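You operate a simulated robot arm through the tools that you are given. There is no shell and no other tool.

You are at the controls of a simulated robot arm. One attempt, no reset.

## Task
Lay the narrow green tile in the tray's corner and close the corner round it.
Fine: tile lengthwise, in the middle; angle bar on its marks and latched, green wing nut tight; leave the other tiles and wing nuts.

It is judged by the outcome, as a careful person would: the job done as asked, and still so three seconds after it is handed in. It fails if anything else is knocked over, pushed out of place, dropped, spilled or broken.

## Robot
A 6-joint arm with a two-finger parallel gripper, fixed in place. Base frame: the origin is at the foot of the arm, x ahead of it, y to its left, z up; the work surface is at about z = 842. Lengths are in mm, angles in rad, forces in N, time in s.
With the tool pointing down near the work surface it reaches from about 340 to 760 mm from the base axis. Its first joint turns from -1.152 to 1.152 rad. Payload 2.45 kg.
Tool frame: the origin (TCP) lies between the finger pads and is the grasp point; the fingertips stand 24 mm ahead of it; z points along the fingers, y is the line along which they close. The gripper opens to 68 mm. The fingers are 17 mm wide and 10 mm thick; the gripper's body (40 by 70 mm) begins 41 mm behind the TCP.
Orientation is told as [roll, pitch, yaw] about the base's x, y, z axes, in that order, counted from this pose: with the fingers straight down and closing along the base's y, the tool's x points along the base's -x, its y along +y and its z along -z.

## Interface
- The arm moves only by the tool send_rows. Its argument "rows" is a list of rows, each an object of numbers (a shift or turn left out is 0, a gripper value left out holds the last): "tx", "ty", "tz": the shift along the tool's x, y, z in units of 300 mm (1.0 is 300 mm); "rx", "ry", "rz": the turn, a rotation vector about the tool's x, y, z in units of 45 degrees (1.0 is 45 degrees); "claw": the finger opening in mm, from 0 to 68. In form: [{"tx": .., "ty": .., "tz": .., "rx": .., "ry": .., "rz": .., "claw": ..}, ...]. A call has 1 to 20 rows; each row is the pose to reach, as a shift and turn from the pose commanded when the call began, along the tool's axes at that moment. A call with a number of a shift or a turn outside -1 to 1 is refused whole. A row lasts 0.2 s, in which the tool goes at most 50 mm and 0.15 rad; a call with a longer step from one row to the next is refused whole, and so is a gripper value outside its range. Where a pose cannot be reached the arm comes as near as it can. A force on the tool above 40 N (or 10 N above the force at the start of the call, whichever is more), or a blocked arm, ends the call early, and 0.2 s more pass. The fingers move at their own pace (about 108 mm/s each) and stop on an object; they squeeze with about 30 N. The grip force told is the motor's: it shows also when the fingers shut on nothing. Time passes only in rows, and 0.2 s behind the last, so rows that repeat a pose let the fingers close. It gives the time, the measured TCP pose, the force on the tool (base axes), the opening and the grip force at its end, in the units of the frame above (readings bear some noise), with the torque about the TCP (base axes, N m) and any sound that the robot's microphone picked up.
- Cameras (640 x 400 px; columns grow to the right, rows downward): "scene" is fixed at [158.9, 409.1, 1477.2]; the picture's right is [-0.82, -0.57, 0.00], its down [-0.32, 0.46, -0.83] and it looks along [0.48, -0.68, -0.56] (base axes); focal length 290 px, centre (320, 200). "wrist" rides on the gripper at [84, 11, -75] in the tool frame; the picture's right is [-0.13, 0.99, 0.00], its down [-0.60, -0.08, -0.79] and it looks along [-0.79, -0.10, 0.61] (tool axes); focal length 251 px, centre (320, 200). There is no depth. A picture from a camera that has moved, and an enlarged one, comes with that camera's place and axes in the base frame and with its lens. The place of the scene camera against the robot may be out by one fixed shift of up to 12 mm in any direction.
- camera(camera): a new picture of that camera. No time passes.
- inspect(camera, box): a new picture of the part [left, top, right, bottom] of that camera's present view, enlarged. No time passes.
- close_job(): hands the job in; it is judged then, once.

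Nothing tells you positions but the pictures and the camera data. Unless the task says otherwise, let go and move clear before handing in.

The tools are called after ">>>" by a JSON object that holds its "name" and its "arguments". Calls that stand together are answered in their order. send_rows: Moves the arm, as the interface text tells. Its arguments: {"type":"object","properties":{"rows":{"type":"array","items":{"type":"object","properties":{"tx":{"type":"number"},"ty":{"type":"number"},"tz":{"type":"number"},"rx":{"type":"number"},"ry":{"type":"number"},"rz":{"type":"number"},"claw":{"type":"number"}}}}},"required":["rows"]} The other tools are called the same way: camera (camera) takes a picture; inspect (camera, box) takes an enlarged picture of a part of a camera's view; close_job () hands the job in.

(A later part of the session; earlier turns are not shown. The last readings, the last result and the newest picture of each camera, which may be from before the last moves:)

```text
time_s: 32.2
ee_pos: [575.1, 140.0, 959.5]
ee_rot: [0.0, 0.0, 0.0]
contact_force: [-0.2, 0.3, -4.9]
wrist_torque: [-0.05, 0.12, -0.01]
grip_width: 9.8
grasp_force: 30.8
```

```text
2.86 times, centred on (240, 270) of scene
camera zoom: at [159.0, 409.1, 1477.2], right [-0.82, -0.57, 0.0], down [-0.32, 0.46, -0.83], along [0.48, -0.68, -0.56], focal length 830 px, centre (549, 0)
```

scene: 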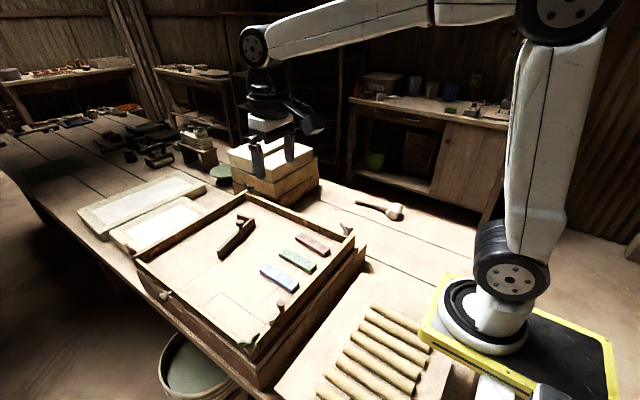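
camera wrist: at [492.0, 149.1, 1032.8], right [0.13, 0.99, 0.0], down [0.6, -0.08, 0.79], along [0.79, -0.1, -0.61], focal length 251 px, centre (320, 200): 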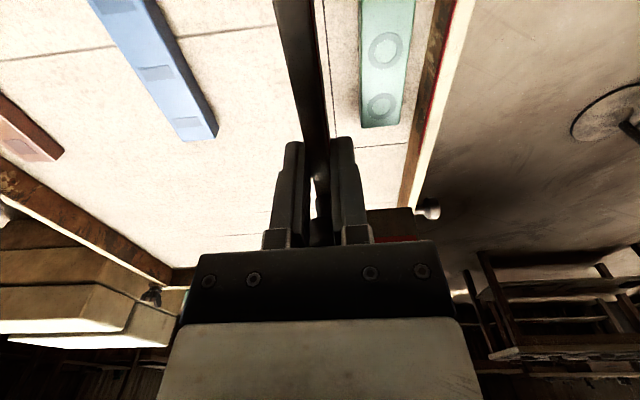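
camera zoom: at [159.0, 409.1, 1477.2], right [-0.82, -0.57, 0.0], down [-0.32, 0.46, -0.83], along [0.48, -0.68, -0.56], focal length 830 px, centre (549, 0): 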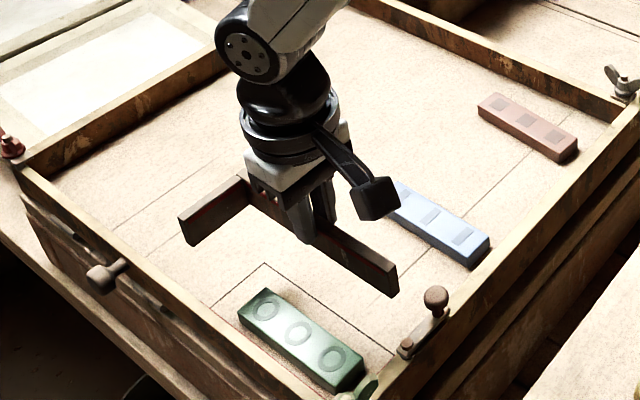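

The bar is held over the corner in the right orientation. I'll zoom to measure where its ends are relative to the gripper.

>>> {"name": "inspect", "arguments": {"camera": "scene", "box": [240, 275, 320, 335]}}

>>> {"name": "inspect", "arguments": {"camera": "scene", "box": [210, 250, 310, 310]}}

>>> {"name": "inspect", "arguments": {"camera": "wrist", "box": [220, 0, 460, 250]}}

```text
6.67 times, centred on (280, 305) of scene
camera zoom: at [159.0, 409.1, 1477.2], right [-0.82, -0.57, 0.0], down [-0.32, 0.46, -0.83], along [0.48, -0.68, -0.56], focal length 1936 px, centre (587, -500)
```

zoom: 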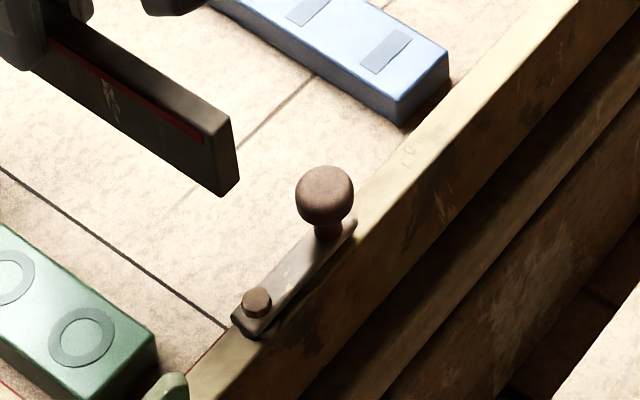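

```text
6.40 times, centred on (260, 280) of scene
camera zoom: at [159.0, 409.1, 1477.2], right [-0.82, -0.57, 0.0], down [-0.32, 0.46, -0.83], along [0.48, -0.68, -0.56], focal length 1858 px, centre (704, -312)
```

zoom: 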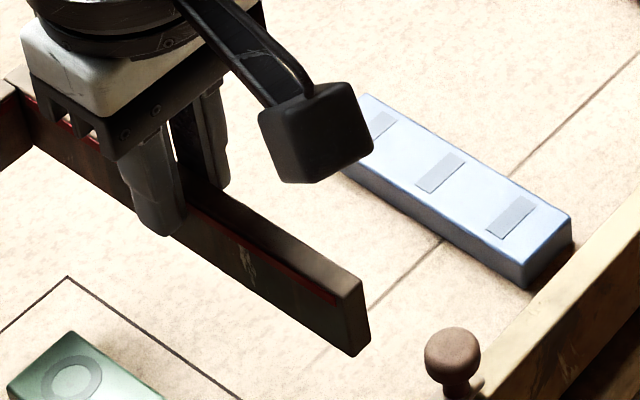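

```text
1.60 times, centred on (340, 125) of wrist
camera zoom: at [492.0, 149.1, 1032.8], right [0.13, 0.99, 0.0], down [0.6, -0.08, 0.79], along [0.79, -0.1, -0.61], focal length 402 px, centre (288, 320)
```

zoom: 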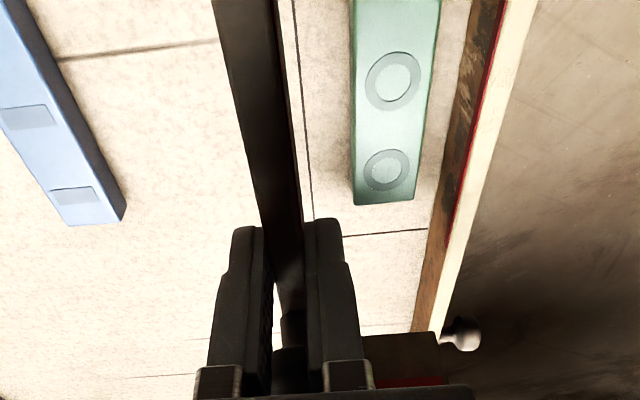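

I want to check whether the bar is square to the gripper, so I'll zoom in more on its ends.

>>> {"name": "inspect", "arguments": {"camera": "scene", "box": [230, 270, 270, 300]}}

>>> {"name": "inspect", "arguments": {"camera": "scene", "box": [205, 250, 245, 280]}}

>>> {"name": "inspect", "arguments": {"camera": "wrist", "box": [250, 0, 350, 75]}}

>>> {"name": "inspect", "arguments": {"camera": "wrist", "box": [270, 110, 450, 245]}}

```text
13.33 times, centred on (250, 285) of scene
camera zoom: at [159.0, 409.1, 1477.2], right [-0.82, -0.57, 0.0], down [-0.32, 0.46, -0.83], along [0.48, -0.68, -0.56], focal length 3872 px, centre (1253, -933)
```

zoom: 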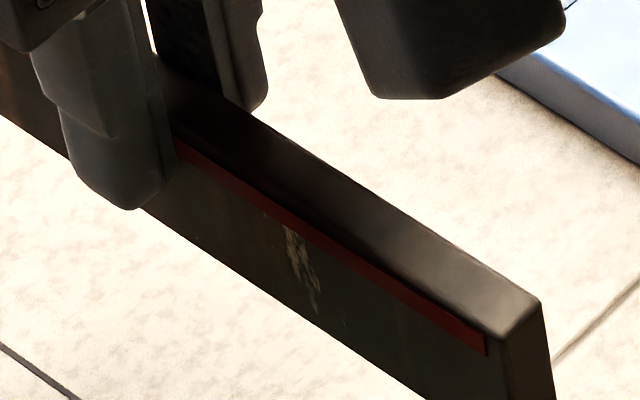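

```text
13.33 times, centred on (225, 265) of scene
camera zoom: at [159.0, 409.1, 1477.2], right [-0.82, -0.57, 0.0], down [-0.32, 0.46, -0.83], along [0.48, -0.68, -0.56], focal length 3872 px, centre (1587, -667)
```

zoom: 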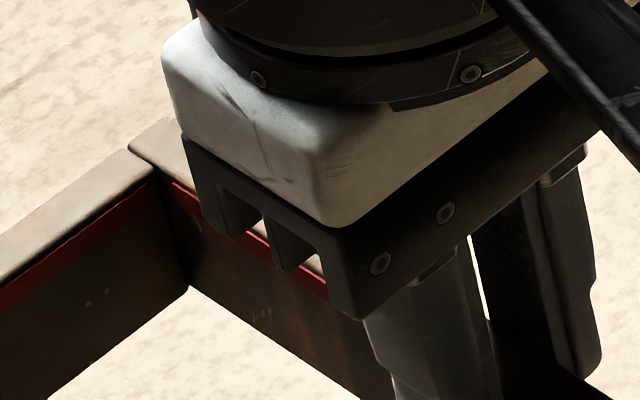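

```text
5.33 times, centred on (300, 38) of wrist
camera zoom: at [492.0, 149.1, 1032.8], right [0.13, 0.99, 0.0], down [0.6, -0.08, 0.79], along [0.79, -0.1, -0.61], focal length 1341 px, centre (427, 1067)
```

zoom: 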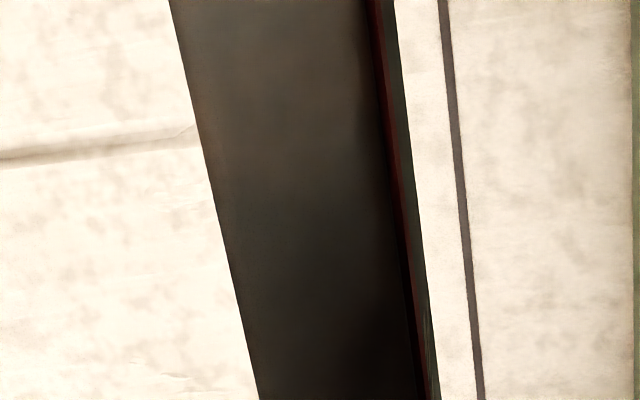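

```text
2.96 times, centred on (360, 178) of wrist
camera zoom: at [492.0, 149.1, 1032.8], right [0.13, 0.99, 0.0], down [0.6, -0.08, 0.79], along [0.79, -0.1, -0.61], focal length 745 px, centre (202, 267)
```

zoom: 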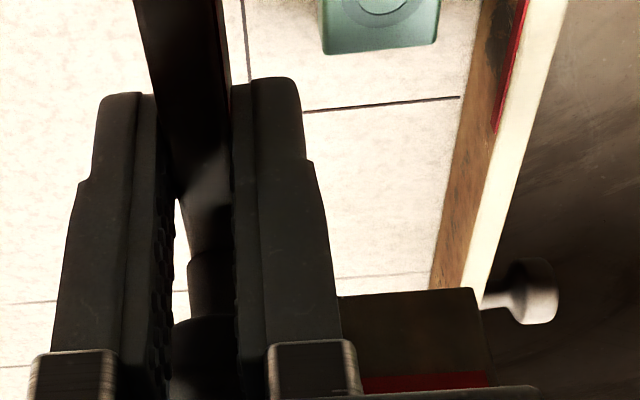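

The bar is parallel to the marks. I'll lower it to just above the floor, a few millimetres short of the walls, then check visually before sliding home.

>>> {"name": "send_rows", "arguments": {"rows": [{"tx": 0.011, "ty": 0.012}, {"tx": 0.022, "ty": 0.023}, {"tx": 0.022, "ty": 0.023, "tz": 0.06}, {"tx": 0.022, "ty": 0.023, "tz": 0.12}, {"tx": 0.022, "ty": 0.023, "tz": 0.17}, {"tx": 0.022, "ty": 0.023, "tz": 0.21}, {"tx": 0.022, "ty": 0.023, "tz": 0.235}, {"tx": 0.022, "ty": 0.023, "tz": 0.235}]}}

>>> {"name": "camera", "arguments": {"camera": "wrist"}}

>>> {"name": "inspect", "arguments": {"camera": "wrist", "box": [200, 0, 400, 125]}}

>>> {"name": "inspect", "arguments": {"camera": "wrist", "box": [290, 120, 450, 240]}}

>>> {"name": "inspect", "arguments": {"camera": "scene", "box": [180, 250, 300, 340]}}

```text
time_s: 34.0
ee_pos: [568.2, 146.8, 887.3]
ee_rot: [0.002, 0.001, -0.002]
contact_force: [0.2, 0.2, -5.4]
wrist_torque: [-0.06, 0.12, -0.02]
grip_width: 9.7
grasp_force: 30.3
```

```text
taken
camera wrist: at [485.0, 155.9, 961.6], right [0.13, 0.99, 0.0], down [0.6, -0.08, 0.79], along [0.79, -0.1, -0.61], focal length 251 px, centre (320, 200)
```

wrist: 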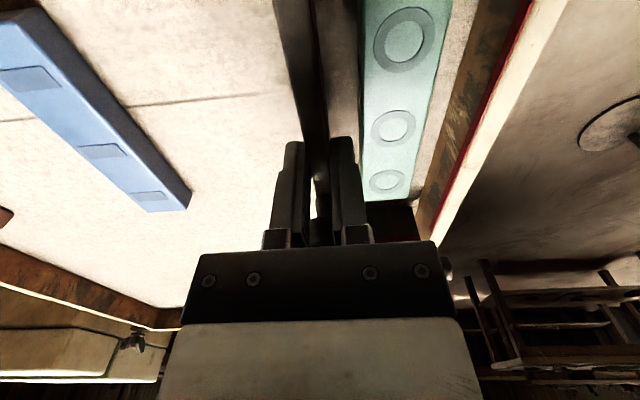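

```text
3.20 times, centred on (300, 62) of wrist
camera zoom: at [485.0, 155.9, 961.6], right [0.13, 0.99, 0.0], down [0.6, -0.08, 0.79], along [0.79, -0.1, -0.61], focal length 805 px, centre (384, 640)
```

zoom: 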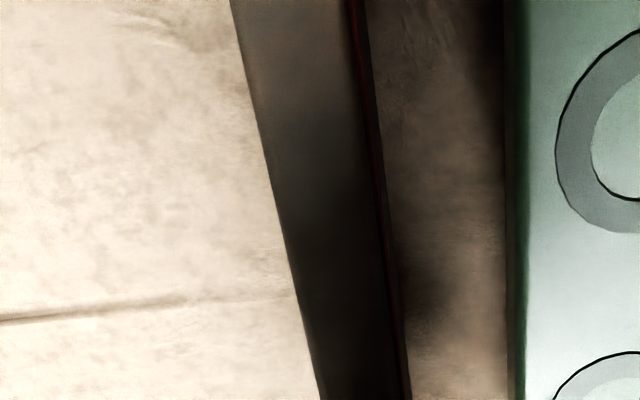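

```text
3.33 times, centred on (370, 180) of wrist
camera zoom: at [485.0, 155.9, 961.6], right [0.13, 0.99, 0.0], down [0.6, -0.08, 0.79], along [0.79, -0.1, -0.61], focal length 838 px, centre (153, 267)
```

zoom: 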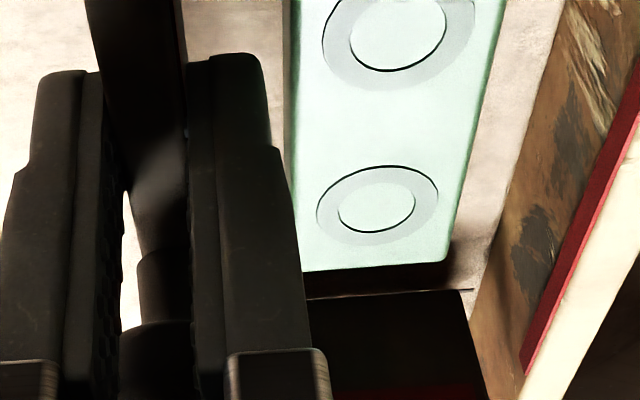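

```text
4.44 times, centred on (240, 295) of scene
camera zoom: at [159.0, 409.1, 1477.2], right [-0.82, -0.57, 0.0], down [-0.32, 0.46, -0.83], along [0.48, -0.68, -0.56], focal length 1291 px, centre (676, -222)
```

zoom: 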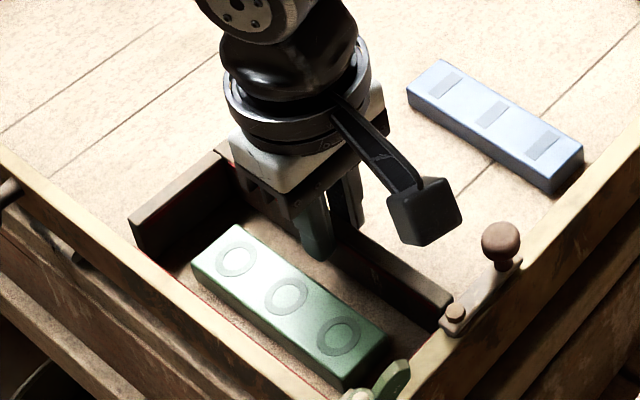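

The bar is about 3 mm above the floor, with a few millimetres to go to both walls. I'll set it down and ease it toward the near wall, watching the force.

>>> {"name": "send_rows", "arguments": {"rows": [{"tz": 0.005}, {"tz": 0.0095}, {"tz": 0.0095}]}}

>>> {"name": "send_rows", "arguments": {"rows": [{"tx": 0.003}, {"tx": 0.006}, {"tx": 0.009}, {"tx": 0.009}]}}

>>> {"name": "inspect", "arguments": {"camera": "scene", "box": [245, 290, 305, 335]}}

>>> {"name": "inspect", "arguments": {"camera": "wrist", "box": [340, 170, 440, 245]}}

```text
time_s: 34.8
ee_pos: [568.3, 147.1, 885.0]
ee_rot: [0.001, -0.001, -0.002]
contact_force: [-0.4, 0.6, -5.6]
wrist_torque: [-0.05, 0.08, 0.0]
grip_width: 9.7
grasp_force: 29.8
```

```text
time_s: 35.8
ee_pos: [565.5, 145.5, 886.6]
ee_rot: [0.0, 0.001, -0.002]
contact_force: [0.0, -0.2, -5.5]
wrist_torque: [-0.04, 0.13, 0.02]
grip_width: 9.8
grasp_force: 29.8
```

```text
8.89 times, centred on (275, 312) of scene
camera zoom: at [159.0, 409.1, 1477.2], right [-0.82, -0.57, 0.0], down [-0.32, 0.46, -0.83], along [0.48, -0.68, -0.56], focal length 2581 px, centre (720, -800)
```

zoom: 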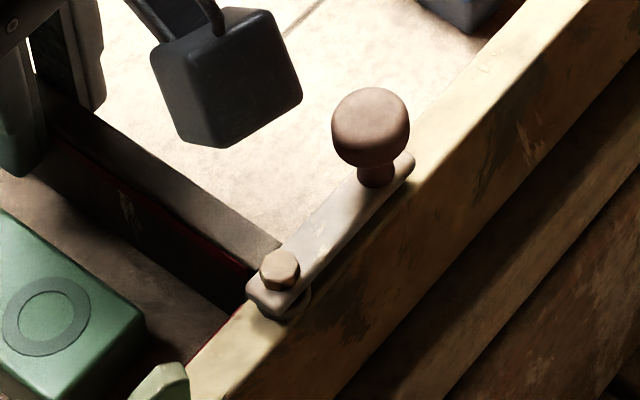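

```text
5.33 times, centred on (390, 208) of wrist
camera zoom: at [482.8, 155.7, 959.3], right [0.13, 0.99, 0.0], down [0.6, -0.08, 0.79], along [0.79, -0.1, -0.61], focal length 1341 px, centre (-53, 160)
```

zoom: 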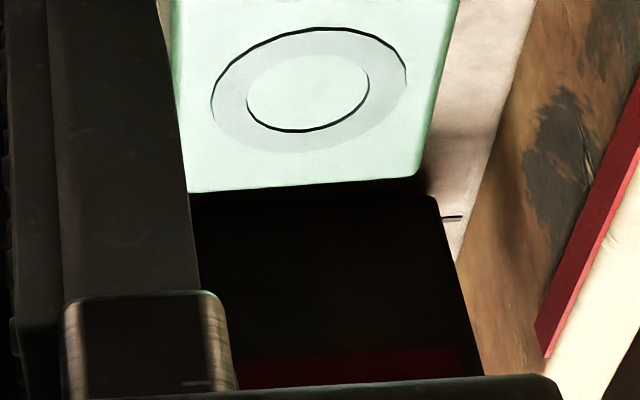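

Not on the floor yet (full weight still carried). Lowering a bit more.

>>> {"name": "send_rows", "arguments": {"rows": [{"tz": 0.003}, {"tz": 0.006}, {"tz": 0.006}]}}

```text
time_s: 36.6
ee_pos: [566.8, 147.0, 883.4]
ee_rot: [0.001, 0.0, -0.001]
contact_force: [-1.0, 0.6, -2.5]
wrist_torque: [0.0, -0.05, -0.01]
grip_width: 9.7
grasp_force: 29.9
```

It's touching the floor now. Sliding toward the near wall in small steps.

>>> {"name": "send_rows", "arguments": {"rows": [{"tz": 0.001, "tx": 0.003}, {"tz": 0.001, "tx": 0.006}, {"tz": 0.001, "tx": 0.006}]}}

>>> {"name": "send_rows", "arguments": {"rows": [{"tx": 0.003}, {"tx": 0.006}, {"tx": 0.006}]}}

>>> {"name": "inspect", "arguments": {"camera": "wrist", "box": [340, 170, 440, 245]}}

>>> {"name": "inspect", "arguments": {"camera": "scene", "box": [245, 290, 305, 335]}}

```text
time_s: 37.4
ee_pos: [565.0, 146.4, 884.3]
ee_rot: [-0.001, -0.003, -0.002]
contact_force: [4.2, -0.6, -1.5]
wrist_torque: [-0.04, 0.31, 0.02]
grip_width: 9.9
grasp_force: 29.9
```

```text
time_s: 38.2
ee_pos: [566.1, 148.0, 884.0]
ee_rot: [0.001, -0.005, -0.002]
contact_force: [18.8, -1.9, -7.1]
wrist_torque: [-0.05, -0.29, 0.13]
grip_width: 9.8
grasp_force: 30.1
```

```text
5.33 times, centred on (390, 208) of wrist
camera zoom: at [480.9, 156.1, 957.4], right [0.13, 0.99, 0.0], down [0.6, -0.08, 0.8], along [0.79, -0.1, -0.61], focal length 1341 px, centre (-53, 160)
```

zoom: 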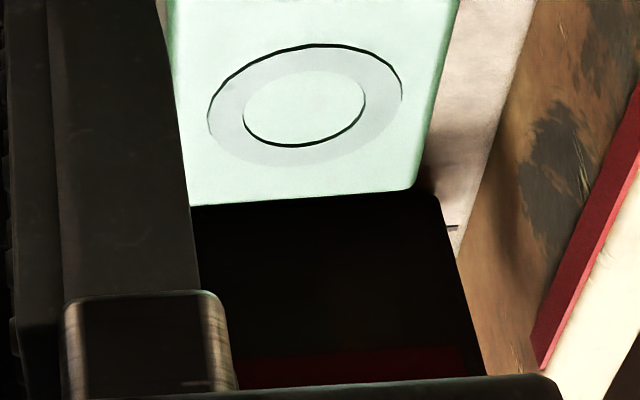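

```text
8.89 times, centred on (275, 312) of scene
camera zoom: at [159.5, 409.1, 1477.2], right [-0.82, -0.57, 0.0], down [-0.32, 0.46, -0.83], along [0.48, -0.68, -0.56], focal length 2581 px, centre (720, -800)
```

zoom: 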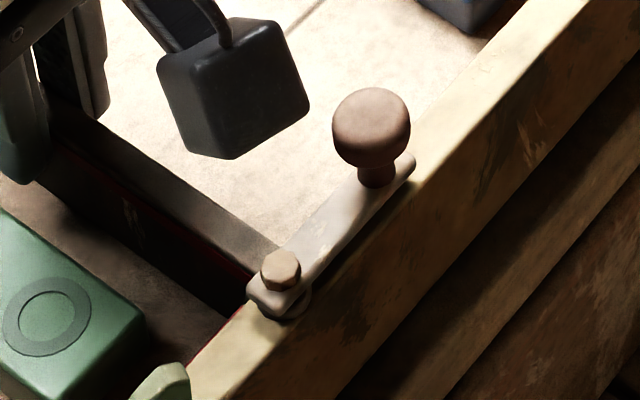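

The bar's end is against the near wall. I'll relieve some force and slide it in +y until the short leg meets the left wall.

>>> {"name": "send_rows", "arguments": {"rows": [{"tx": -0.005}, {"tx": -0.005, "ty": 0.003}, {"tx": -0.005, "ty": 0.006}, {"tx": -0.005, "ty": 0.006}]}}

>>> {"name": "inspect", "arguments": {"camera": "wrist", "box": [340, 170, 440, 245]}}

>>> {"name": "inspect", "arguments": {"camera": "wrist", "box": [200, 0, 400, 125]}}

```text
time_s: 39.2
ee_pos: [565.0, 147.6, 883.5]
ee_rot: [-0.001, 0.0, 0.0]
contact_force: [15.8, -7.1, 1.4]
wrist_torque: [-0.13, 0.0, 0.4]
grip_width: 9.8
grasp_force: 30.0
```

```text
5.33 times, centred on (390, 208) of wrist
camera zoom: at [481.2, 157.5, 957.4], right [0.13, 0.99, 0.0], down [0.6, -0.08, 0.79], along [0.79, -0.1, -0.61], focal length 1341 px, centre (-53, 160)
```

zoom: 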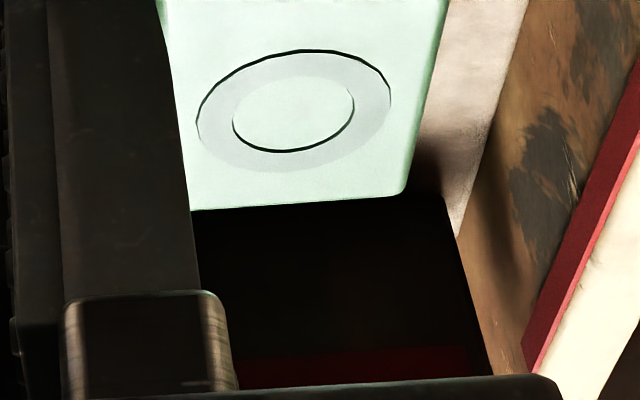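

```text
3.20 times, centred on (300, 62) of wrist
camera zoom: at [481.2, 157.5, 957.4], right [0.13, 0.99, 0.0], down [0.6, -0.08, 0.79], along [0.79, -0.1, -0.61], focal length 805 px, centre (384, 640)
```

zoom: 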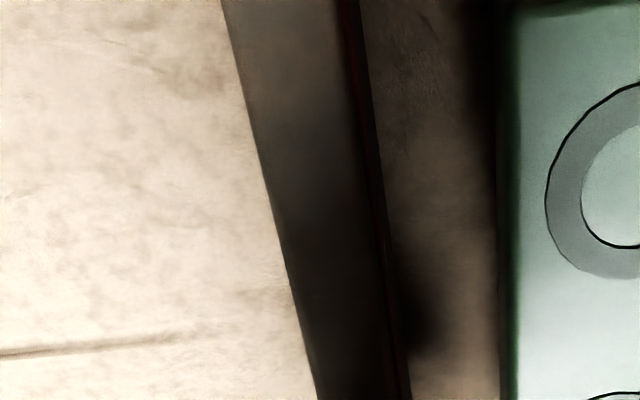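

Still about 2–3 mm to go in y. I'll relieve x force further and continue to slide +y.

>>> {"name": "send_rows", "arguments": {"rows": [{"tx": -0.004}, {"tx": -0.004, "ty": 0.003}, {"tx": -0.004, "ty": 0.006}, {"tx": -0.004, "ty": 0.006}]}}

>>> {"name": "inspect", "arguments": {"camera": "wrist", "box": [340, 170, 440, 245]}}

>>> {"name": "inspect", "arguments": {"camera": "wrist", "box": [200, 0, 400, 125]}}

>>> {"name": "inspect", "arguments": {"camera": "scene", "box": [190, 270, 250, 315]}}

```text
time_s: 40.2
ee_pos: [564.4, 150.2, 884.8]
ee_rot: [0.001, 0.0, -0.003]
contact_force: [1.9, -6.8, 14.6]
wrist_torque: [-0.12, 0.33, 0.05]
grip_width: 9.8
grasp_force: 30.4
```

```text
5.33 times, centred on (390, 208) of wrist
camera zoom: at [481.3, 159.4, 957.5], right [0.13, 0.99, 0.0], down [0.61, -0.08, 0.79], along [0.79, -0.1, -0.61], focal length 1341 px, centre (-53, 160)
```

zoom: 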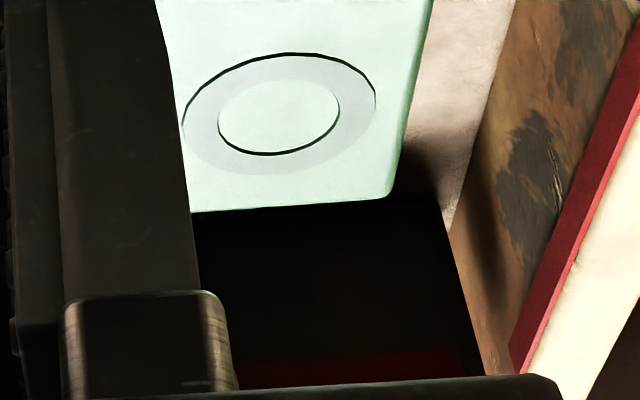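

```text
3.20 times, centred on (300, 62) of wrist
camera zoom: at [481.3, 159.4, 957.5], right [0.13, 0.99, 0.0], down [0.61, -0.08, 0.79], along [0.79, -0.1, -0.61], focal length 805 px, centre (384, 640)
```

zoom: 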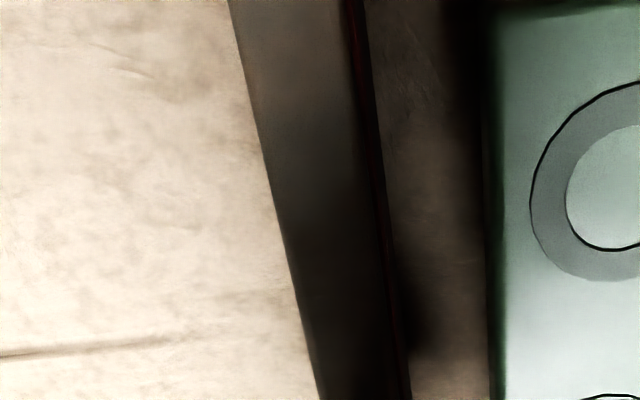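

```text
8.89 times, centred on (220, 292) of scene
camera zoom: at [158.7, 408.8, 1477.3], right [-0.82, -0.57, 0.0], down [-0.32, 0.46, -0.83], along [0.48, -0.68, -0.56], focal length 2581 px, centre (1209, -622)
```

zoom: 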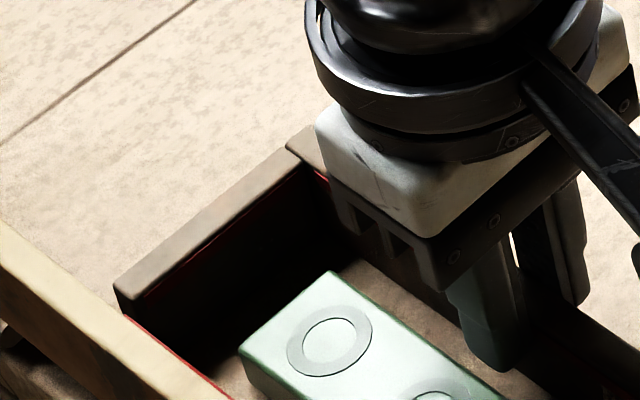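

Nearly there; about 1.2 mm more in +y puts the outer edge on the line.

>>> {"name": "send_rows", "arguments": {"rows": [{"tz": -0.002, "ty": 0.002}, {"tz": -0.002, "ty": 0.005}, {"tz": -0.002, "ty": 0.005}]}}

>>> {"name": "inspect", "arguments": {"camera": "wrist", "box": [340, 170, 440, 245]}}

>>> {"name": "inspect", "arguments": {"camera": "wrist", "box": [200, 0, 400, 125]}}

```text
time_s: 41.0
ee_pos: [564.7, 152.0, 883.7]
ee_rot: [-0.001, 0.002, -0.002]
contact_force: [-1.1, -1.7, 2.4]
wrist_torque: [-0.04, -0.4, -0.09]
grip_width: 9.7
grasp_force: 29.7
```

```text
5.33 times, centred on (390, 208) of wrist
camera zoom: at [481.3, 161.3, 957.5], right [0.13, 0.99, 0.0], down [0.6, -0.08, 0.79], along [0.79, -0.1, -0.61], focal length 1341 px, centre (-53, 160)
```

zoom: 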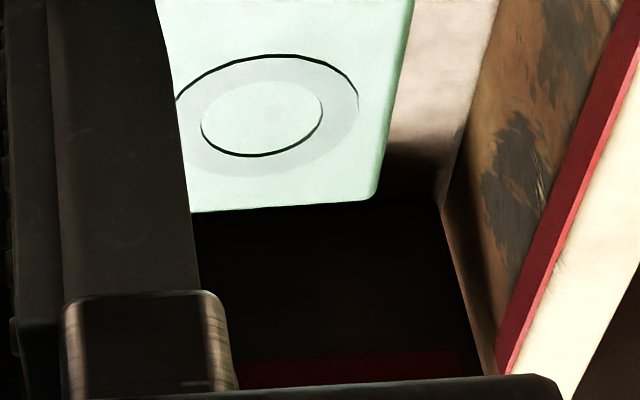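

```text
3.20 times, centred on (300, 62) of wrist
camera zoom: at [481.3, 161.3, 957.5], right [0.13, 0.99, 0.0], down [0.6, -0.08, 0.79], along [0.79, -0.1, -0.61], focal length 805 px, centre (384, 640)
```

zoom: 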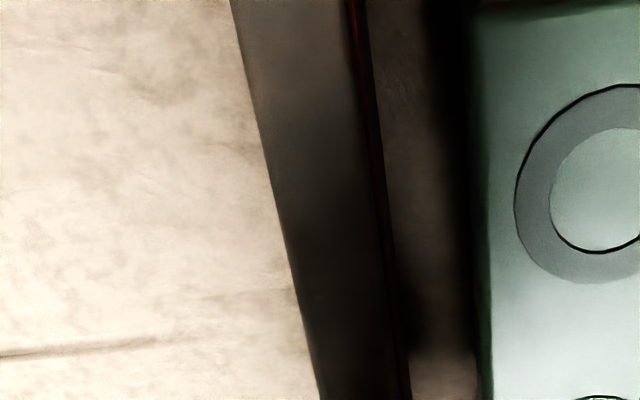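

The outer edge is on the line and the short leg meets the wall. I'll open the fingers just slightly (to stay clear of the tile) and lift away.

>>> {"name": "send_rows", "arguments": {"rows": [{"claw": 12.5}, {"claw": 12.5}, {"claw": 12.5}, {"tz": -0.01, "claw": 12.5}, {"tz": -0.025, "claw": 12.5}, {"tz": -0.05, "claw": 13}, {"tz": -0.08, "claw": 20}, {"tz": -0.2, "claw": 40}, {"tz": -0.33, "claw": 40}, {"tz": -0.43, "tx": 0.1, "claw": 40}, {"tz": -0.43, "tx": 0.25, "claw": 40}]}}

>>> {"name": "camera", "arguments": {"camera": "wrist"}}

>>> {"name": "inspect", "arguments": {"camera": "wrist", "box": [220, 0, 460, 150]}}

>>> {"name": "inspect", "arguments": {"camera": "scene", "box": [180, 250, 300, 340]}}

```text
time_s: 43.4
ee_pos: [490.0, 150.9, 1013.8]
ee_rot: [0.0, -0.001, -0.002]
contact_force: [-0.4, 0.9, 0.2]
wrist_torque: [-0.01, 0.01, 0.01]
grip_width: 40.2
grasp_force: 0.0
```

```text
taken
camera wrist: at [406.2, 160.1, 1087.7], right [0.13, 0.99, 0.0], down [0.6, -0.08, 0.79], along [0.79, -0.1, -0.61], focal length 251 px, centre (320, 200)
```

wrist: 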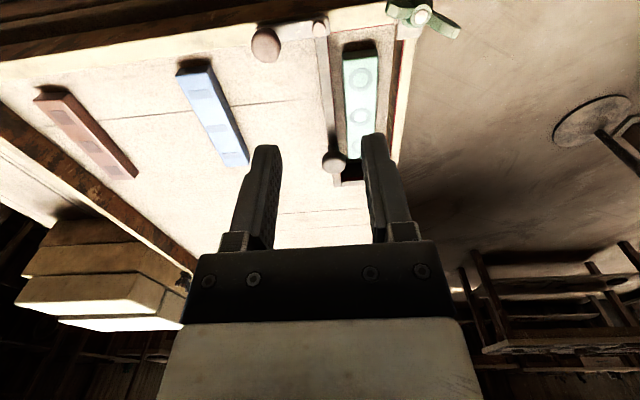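

```text
2.67 times, centred on (340, 75) of wrist
camera zoom: at [406.2, 160.1, 1087.7], right [0.13, 0.99, 0.0], down [0.6, -0.08, 0.79], along [0.79, -0.1, -0.61], focal length 670 px, centre (267, 533)
```

zoom: 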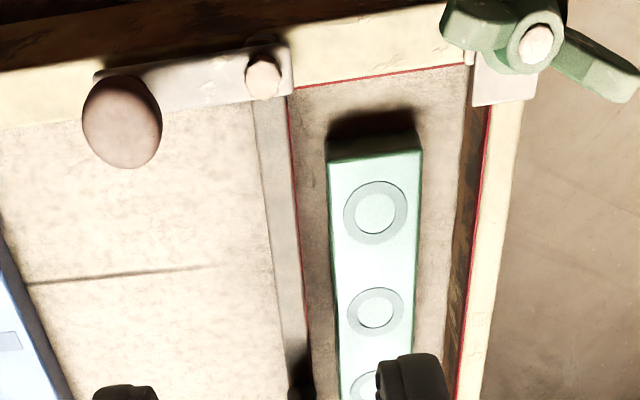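

```text
4.44 times, centred on (240, 295) of scene
camera zoom: at [158.9, 409.1, 1477.2], right [-0.82, -0.57, 0.0], down [-0.32, 0.46, -0.83], along [0.48, -0.68, -0.56], focal length 1291 px, centre (676, -222)
```

zoom: 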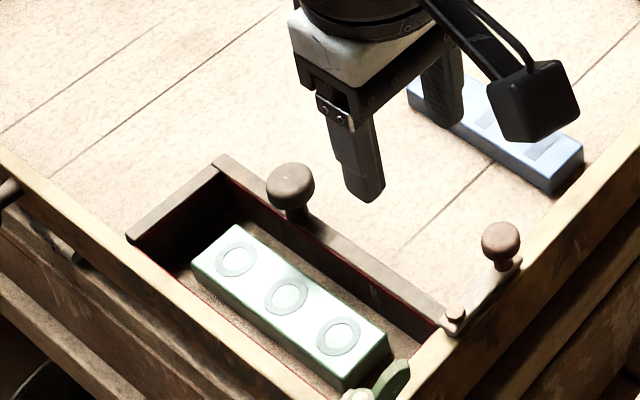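

The corner is closed round the tile. I'll view the bar's outer edges from the other side to verify the marks, and examine the latch.

>>> {"name": "send_rows", "arguments": {"rows": [{"ty": -0.12}, {"ty": -0.24}, {"ty": -0.36}, {"ty": -0.36}]}}

>>> {"name": "camera", "arguments": {"camera": "wrist"}}

>>> {"name": "inspect", "arguments": {"camera": "wrist", "box": [340, 0, 580, 190]}}

>>> {"name": "inspect", "arguments": {"camera": "wrist", "box": [420, 100, 540, 190]}}

>>> {"name": "inspect", "arguments": {"camera": "scene", "box": [250, 290, 310, 335]}}

```text
time_s: 44.4
ee_pos: [490.2, 43.2, 1013.4]
ee_rot: [0.002, -0.001, -0.001]
contact_force: [-0.1, -0.9, 0.0]
wrist_torque: [0.01, 0.02, 0.01]
grip_width: 40.0
grasp_force: 0.1
```

```text
taken
camera wrist: at [406.7, 51.9, 1086.5], right [0.13, 0.99, 0.0], down [0.6, -0.08, 0.79], along [0.79, -0.1, -0.61], focal length 251 px, centre (320, 200)
```

wrist: 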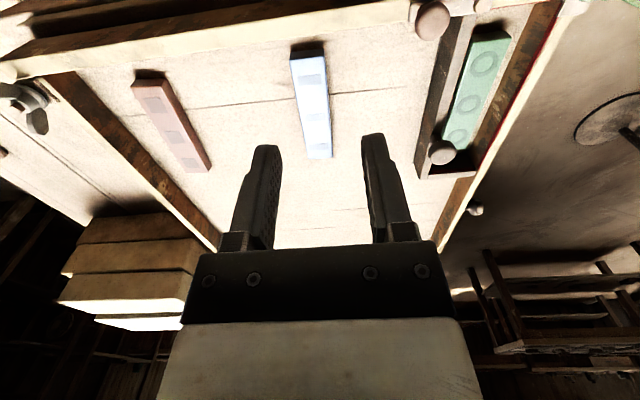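

```text
2.11 times, centred on (460, 95) of wrist
camera zoom: at [406.7, 51.9, 1086.5], right [0.13, 0.99, 0.0], down [0.6, -0.08, 0.79], along [0.79, -0.1, -0.61], focal length 529 px, centre (25, 421)
```

zoom: 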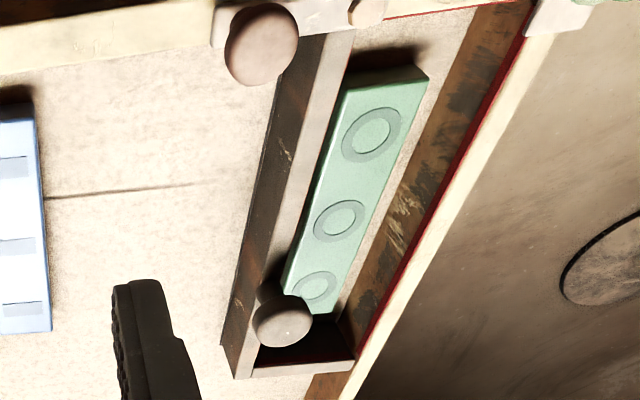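

```text
4.44 times, centred on (480, 145) of wrist
camera zoom: at [406.7, 51.9, 1086.5], right [0.13, 0.99, 0.0], down [0.6, -0.08, 0.79], along [0.79, -0.1, -0.61], focal length 1118 px, centre (-391, 444)
```

zoom: 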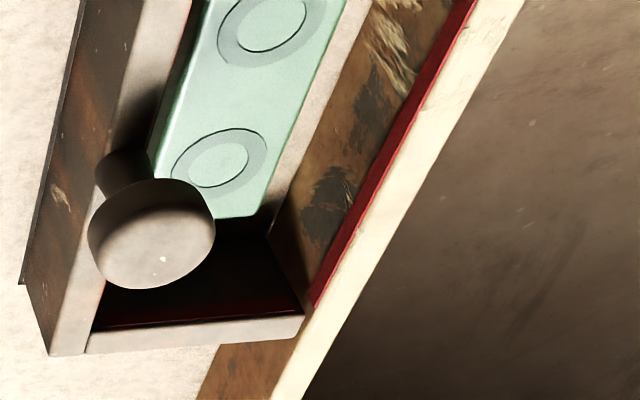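

```text
8.89 times, centred on (280, 312) of scene
camera zoom: at [158.9, 409.1, 1477.2], right [-0.82, -0.57, 0.0], down [-0.32, 0.46, -0.83], along [0.48, -0.68, -0.56], focal length 2581 px, centre (676, -800)
```

zoom: 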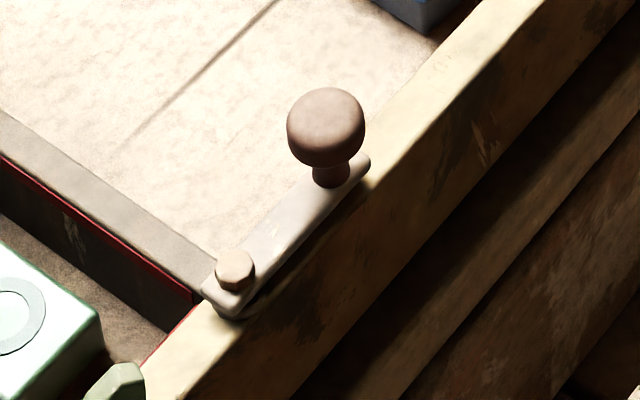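

The bar's outer edges sit on the marks. Now the latch: its pivot is at about (472,151) and its knob at (472,115); I'll turn the gripper -90° above the knob so it can drive the swing.

>>> {"name": "send_rows", "arguments": {"rows": [{"tx": 0.01, "ty": 0.04, "rz": 0.18}, {"tx": 0.02, "ty": 0.09, "rz": 0.36}, {"tx": 0.03, "ty": 0.14, "rz": 0.54}, {"tx": 0.04, "ty": 0.19, "rz": 0.72}, {"tx": 0.05, "ty": 0.241, "rz": 0.89}, {"tx": 0.059, "ty": 0.241, "tz": 0.03, "rz": 1.0}, {"tx": 0.059, "ty": 0.241, "tz": 0.078, "rz": 1.0}]}}

>>> {"name": "send_rows", "arguments": {"rows": [{"rz": 0.18}, {"rz": 0.36}, {"rz": 0.54}, {"rz": 0.72}, {"rz": 0.89}, {"rz": 1.0}, {"rz": 1.0}]}}

>>> {"name": "camera", "arguments": {"camera": "wrist"}}

>>> {"name": "inspect", "arguments": {"camera": "wrist", "box": [220, 40, 420, 190]}}

```text
time_s: 46.0
ee_pos: [473.3, 115.8, 990.1]
ee_rot: [0.001, 0.0, -0.789]
contact_force: [-0.2, 0.2, 0.3]
wrist_torque: [0.02, 0.0, -0.02]
grip_width: 40.2
grasp_force: 0.1
```

```text
time_s: 47.6
ee_pos: [473.1, 115.7, 989.4]
ee_rot: [-0.001, -0.001, -1.574]
contact_force: [-0.2, 0.0, -0.1]
wrist_torque: [0.04, 0.01, 0.02]
grip_width: 39.9
grasp_force: 0.1
```

```text
taken
camera wrist: at [484.5, 198.2, 1063.3], right [0.99, -0.13, 0.0], down [-0.08, -0.6, 0.79], along [-0.1, -0.79, -0.61], focal length 251 px, centre (320, 200)
```

wrist: 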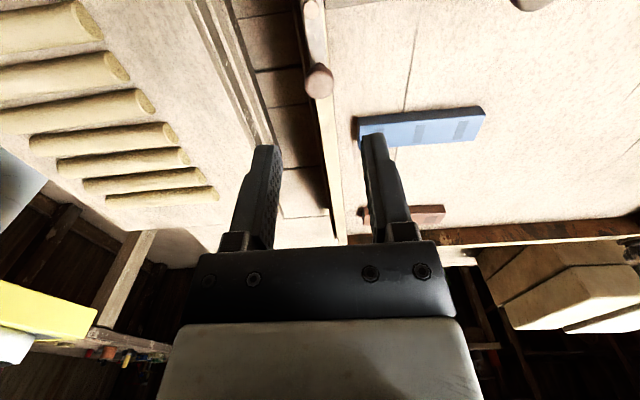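

```text
2.67 times, centred on (320, 115) of wrist
camera zoom: at [484.5, 198.2, 1063.3], right [0.99, -0.13, 0.0], down [-0.08, -0.6, 0.79], along [-0.1, -0.79, -0.61], focal length 670 px, centre (320, 427)
```

zoom: 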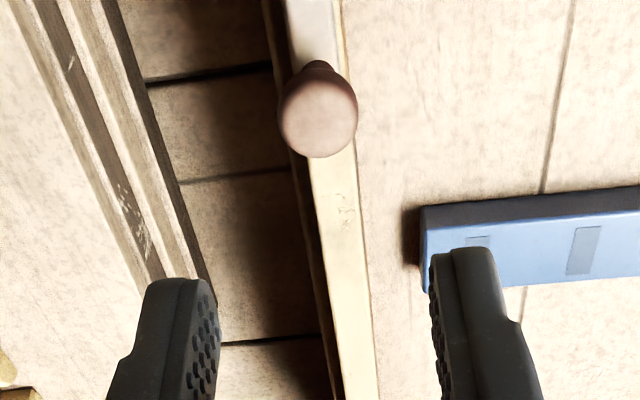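

The TCP is directly over the latch knob. Descending and closing on its cap.

>>> {"name": "send_rows", "arguments": {"rows": [{"tz": 0.1}, {"tz": 0.2}, {"tz": 0.26}, {"tz": 0.283}, {"tz": 0.283}, {"tz": 0.283, "claw": 12}, {"tz": 0.283, "claw": 12}, {"tz": 0.283, "claw": 12}]}}

>>> {"name": "camera", "arguments": {"camera": "wrist"}}

>>> {"name": "inspect", "arguments": {"camera": "scene", "box": [240, 270, 320, 330]}}

```text
time_s: 49.4
ee_pos: [471.7, 116.8, 905.6]
ee_rot: [0.0, 0.0, -1.573]
contact_force: [0.6, 0.8, -6.8]
wrist_torque: [0.07, -0.04, -0.02]
grip_width: 19.0
grasp_force: 37.4
```

```text
taken
camera wrist: at [484.3, 198.3, 978.5], right [0.99, -0.13, 0.0], down [-0.08, -0.6, 0.79], along [-0.1, -0.79, -0.61], focal length 251 px, centre (320, 200)
```

wrist: 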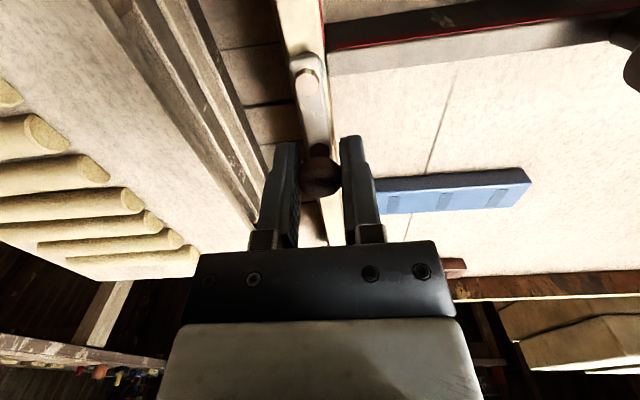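

```text
6.67 times, centred on (280, 300) of scene
camera zoom: at [159.0, 409.1, 1477.2], right [-0.82, -0.57, 0.0], down [-0.32, 0.46, -0.83], along [0.48, -0.68, -0.56], focal length 1936 px, centre (587, -467)
```

zoom: 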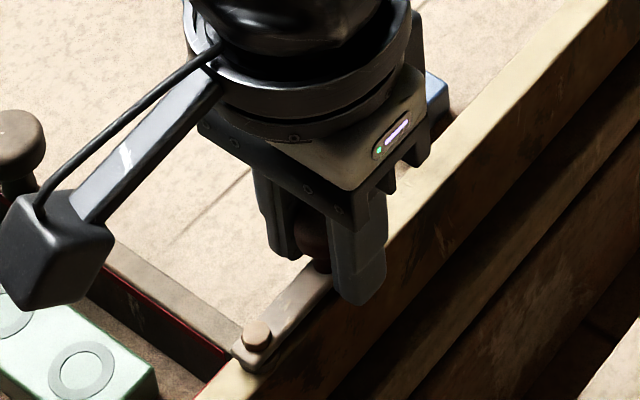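

The knob is gripped. I'll swing it along a 36 mm arc around the pivot, first 45°.

>>> {"name": "send_rows", "arguments": {"rows": [{"ty": 0.0157, "tx": 0.001, "rz": -0.1667}, {"ty": 0.0311, "tx": 0.0041, "rz": -0.3333}, {"ty": 0.0459, "tx": 0.0091, "rz": -0.5}, {"ty": 0.06, "tx": 0.0161, "rz": -0.6667}, {"ty": 0.0731, "tx": 0.0248, "rz": -0.8333}, {"ty": 0.0849, "tx": 0.0351, "rz": -1.0}, {"ty": 0.0849, "tx": 0.0351, "rz": -1.0}]}}

>>> {"name": "camera", "arguments": {"camera": "wrist"}}

>>> {"name": "inspect", "arguments": {"camera": "scene", "box": [220, 260, 320, 335]}}

```text
time_s: 51.0
ee_pos: [497.5, 127.2, 905.7]
ee_rot: [0.0, -0.001, -0.784]
contact_force: [-1.9, 0.0, 0.9]
wrist_torque: [0.08, 0.14, 0.05]
grip_width: 19.4
grasp_force: 36.9
```

```text
taken
camera wrist: at [446.8, 192.2, 978.5], right [0.79, 0.61, 0.0], down [0.37, -0.48, 0.79], along [0.48, -0.63, -0.61], focal length 251 px, centre (320, 200)
```

wrist: 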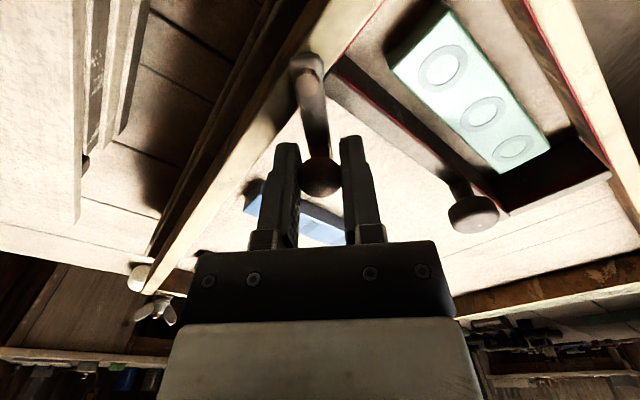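

```text
5.33 times, centred on (270, 298) of scene
camera zoom: at [158.9, 409.1, 1477.2], right [-0.82, -0.57, 0.0], down [-0.32, 0.46, -0.83], along [0.48, -0.68, -0.56], focal length 1549 px, centre (587, -320)
```

zoom: 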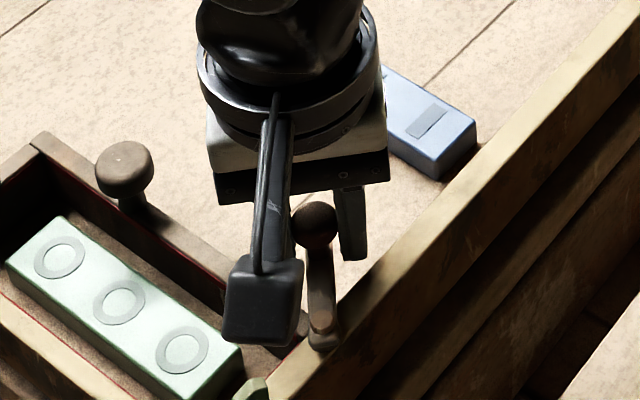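

Half way with low force. Continuing with the same arc for the other 45°.

>>> {"name": "send_rows", "arguments": {"rows": [{"ty": 0.0157, "tx": 0.001, "rz": -0.1667}, {"ty": 0.0311, "tx": 0.0041, "rz": -0.3333}, {"ty": 0.0459, "tx": 0.0091, "rz": -0.5}, {"ty": 0.06, "tx": 0.0161, "rz": -0.6667}, {"ty": 0.0731, "tx": 0.0248, "rz": -0.8333}, {"ty": 0.0849, "tx": 0.0351, "rz": -1.0}, {"ty": 0.0849, "tx": 0.0351, "rz": -1.0}]}}

>>> {"name": "camera", "arguments": {"camera": "wrist"}}

>>> {"name": "inspect", "arguments": {"camera": "scene", "box": [200, 260, 300, 335]}}

```text
time_s: 52.6
ee_pos: [508.8, 152.9, 905.4]
ee_rot: [0.001, 0.0, 0.0]
contact_force: [-6.8, -1.7, 0.9]
wrist_torque: [-0.01, -0.06, -0.06]
grip_width: 19.0
grasp_force: 36.6
```

```text
taken
camera wrist: at [425.0, 161.3, 978.6], right [0.13, 0.99, 0.0], down [0.6, -0.08, 0.79], along [0.79, -0.1, -0.61], focal length 251 px, centre (320, 200)
```

wrist: 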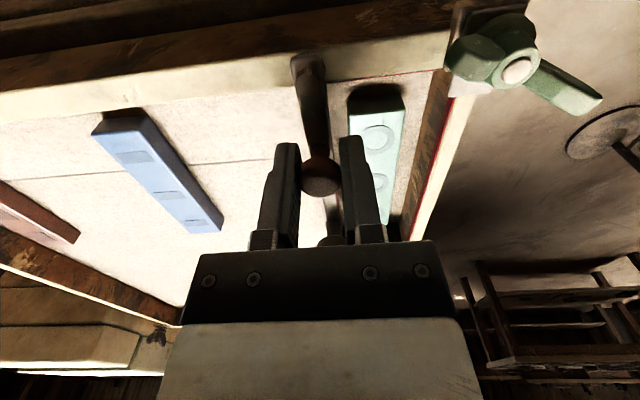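

```text
5.33 times, centred on (250, 298) of scene
camera zoom: at [158.7, 409.1, 1477.3], right [-0.82, -0.57, 0.0], down [-0.32, 0.46, -0.83], along [0.48, -0.68, -0.56], focal length 1549 px, centre (693, -320)
```

zoom: 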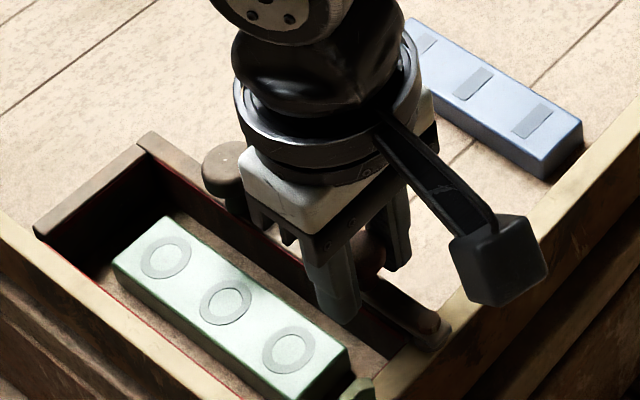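

The lever now lies over the bar. Releasing and lifting to inspect.

>>> {"name": "send_rows", "arguments": {"rows": [{"claw": 34}, {"claw": 34}, {"tz": -0.05, "claw": 34}, {"tz": -0.15}, {"tz": -0.28}, {"tz": -0.37, "tx": 0.05}, {"tz": -0.37, "tx": 0.12}]}}

>>> {"name": "inspect", "arguments": {"camera": "wrist", "box": [220, 0, 460, 150]}}

>>> {"name": "inspect", "arguments": {"camera": "scene", "box": [200, 260, 300, 335]}}

>>> {"name": "inspect", "arguments": {"camera": "wrist", "box": [350, 0, 450, 65]}}

>>> {"name": "inspect", "arguments": {"camera": "scene", "box": [235, 310, 275, 340]}}

```text
time_s: 54.2
ee_pos: [473.3, 151.9, 1015.2]
ee_rot: [0.001, 0.001, -0.003]
contact_force: [0.0, 0.1, -0.2]
wrist_torque: [0.0, 0.01, 0.04]
grip_width: 34.0
grasp_force: 0.1
```

```text
2.67 times, centred on (340, 75) of wrist
camera zoom: at [389.3, 161.1, 1088.7], right [0.13, 0.99, 0.0], down [0.6, -0.08, 0.79], along [0.79, -0.1, -0.61], focal length 670 px, centre (267, 533)
```

zoom: 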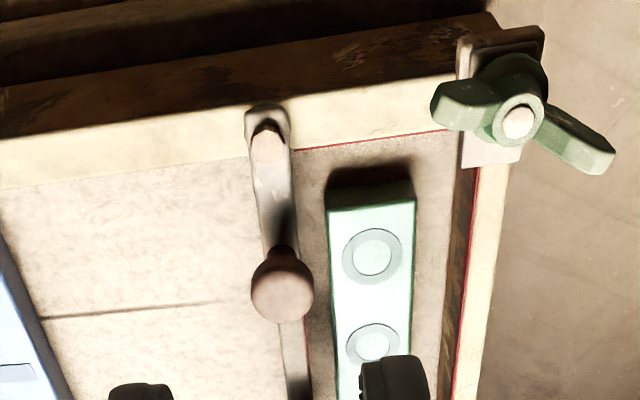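

```text
5.33 times, centred on (250, 298) of scene
camera zoom: at [158.9, 409.1, 1477.2], right [-0.82, -0.57, 0.0], down [-0.32, 0.46, -0.83], along [0.48, -0.68, -0.56], focal length 1549 px, centre (693, -320)
```

zoom: 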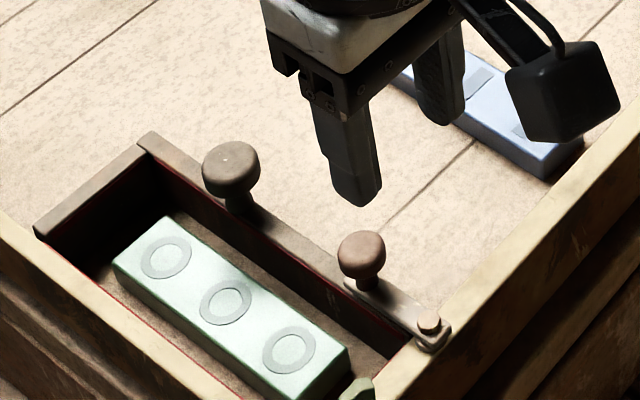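

```text
6.15 times, centred on (400, 32) of wrist
camera zoom: at [389.3, 161.1, 1088.7], right [0.13, 0.99, 0.0], down [0.6, -0.08, 0.79], along [0.79, -0.1, -0.61], focal length 1547 px, centre (-172, 1231)
```

zoom: 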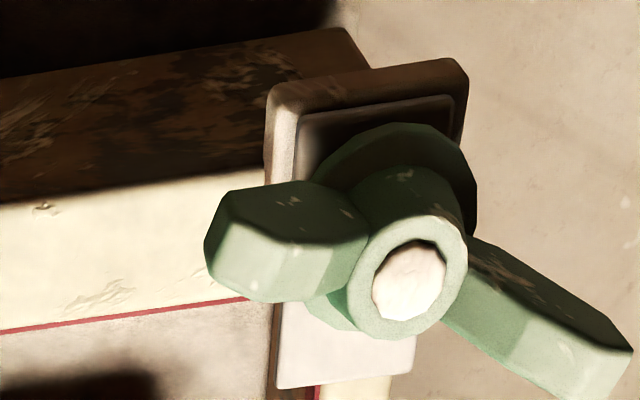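

```text
13.33 times, centred on (255, 325) of scene
camera zoom: at [158.9, 409.1, 1477.2], right [-0.82, -0.57, 0.0], down [-0.32, 0.46, -0.83], along [0.48, -0.68, -0.56], focal length 3872 px, centre (1187, -1467)
```

zoom: 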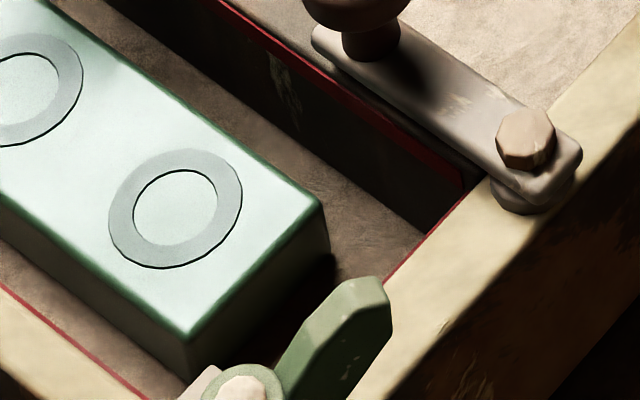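

The latch lies squarely over the bar's end. Now the green wing nut: its bolt tip is near (469,216,901). I'll look at its detail and at the other nuts for comparison.

>>> {"name": "inspect", "arguments": {"camera": "scene", "box": [235, 320, 275, 350]}}

>>> {"name": "inspect", "arguments": {"camera": "scene", "box": [135, 225, 175, 255]}}

>>> {"name": "inspect", "arguments": {"camera": "scene", "box": [325, 210, 365, 240]}}

>>> {"name": "camera", "arguments": {"camera": "wrist"}}

```text
13.33 times, centred on (255, 335) of scene
camera zoom: at [158.9, 409.1, 1477.2], right [-0.82, -0.57, 0.0], down [-0.32, 0.46, -0.83], along [0.48, -0.68, -0.56], focal length 3872 px, centre (1187, -1600)
```

zoom: 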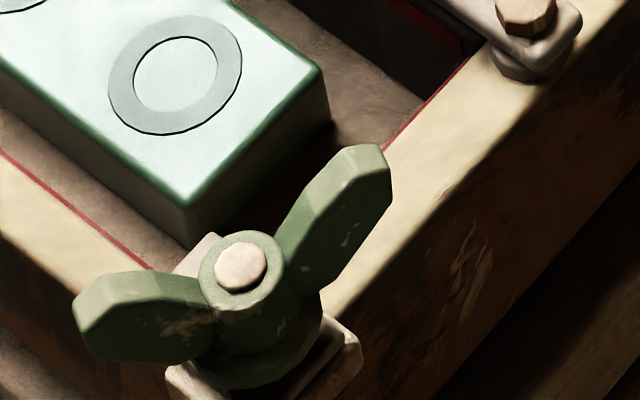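

```text
13.33 times, centred on (155, 240) of scene
camera zoom: at [158.9, 409.1, 1477.2], right [-0.82, -0.57, 0.0], down [-0.32, 0.46, -0.83], along [0.48, -0.68, -0.56], focal length 3872 px, centre (2520, -333)
```

zoom: 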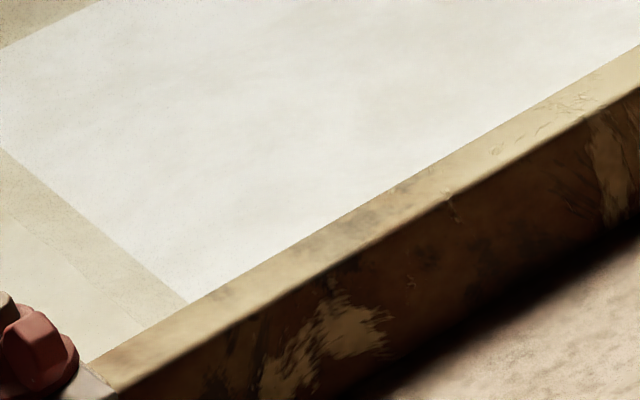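

```text
13.33 times, centred on (345, 225) of scene
camera zoom: at [158.9, 409.1, 1477.2], right [-0.82, -0.57, 0.0], down [-0.32, 0.46, -0.83], along [0.48, -0.68, -0.56], focal length 3872 px, centre (-13, -133)
```

zoom: 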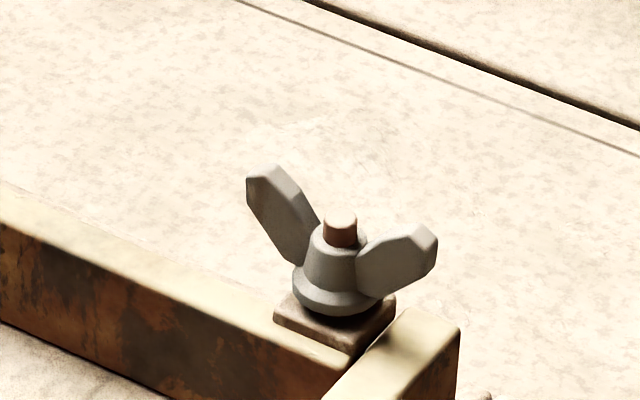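

```text
taken
camera wrist: at [389.3, 161.1, 1088.7], right [0.13, 0.99, 0.0], down [0.6, -0.08, 0.79], along [0.79, -0.1, -0.61], focal length 251 px, centre (320, 200)
```

wrist: 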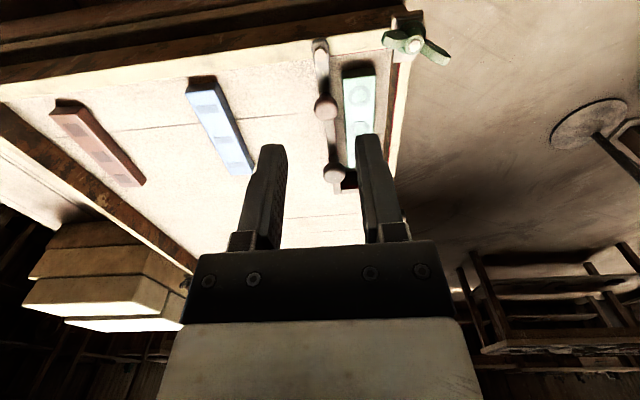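

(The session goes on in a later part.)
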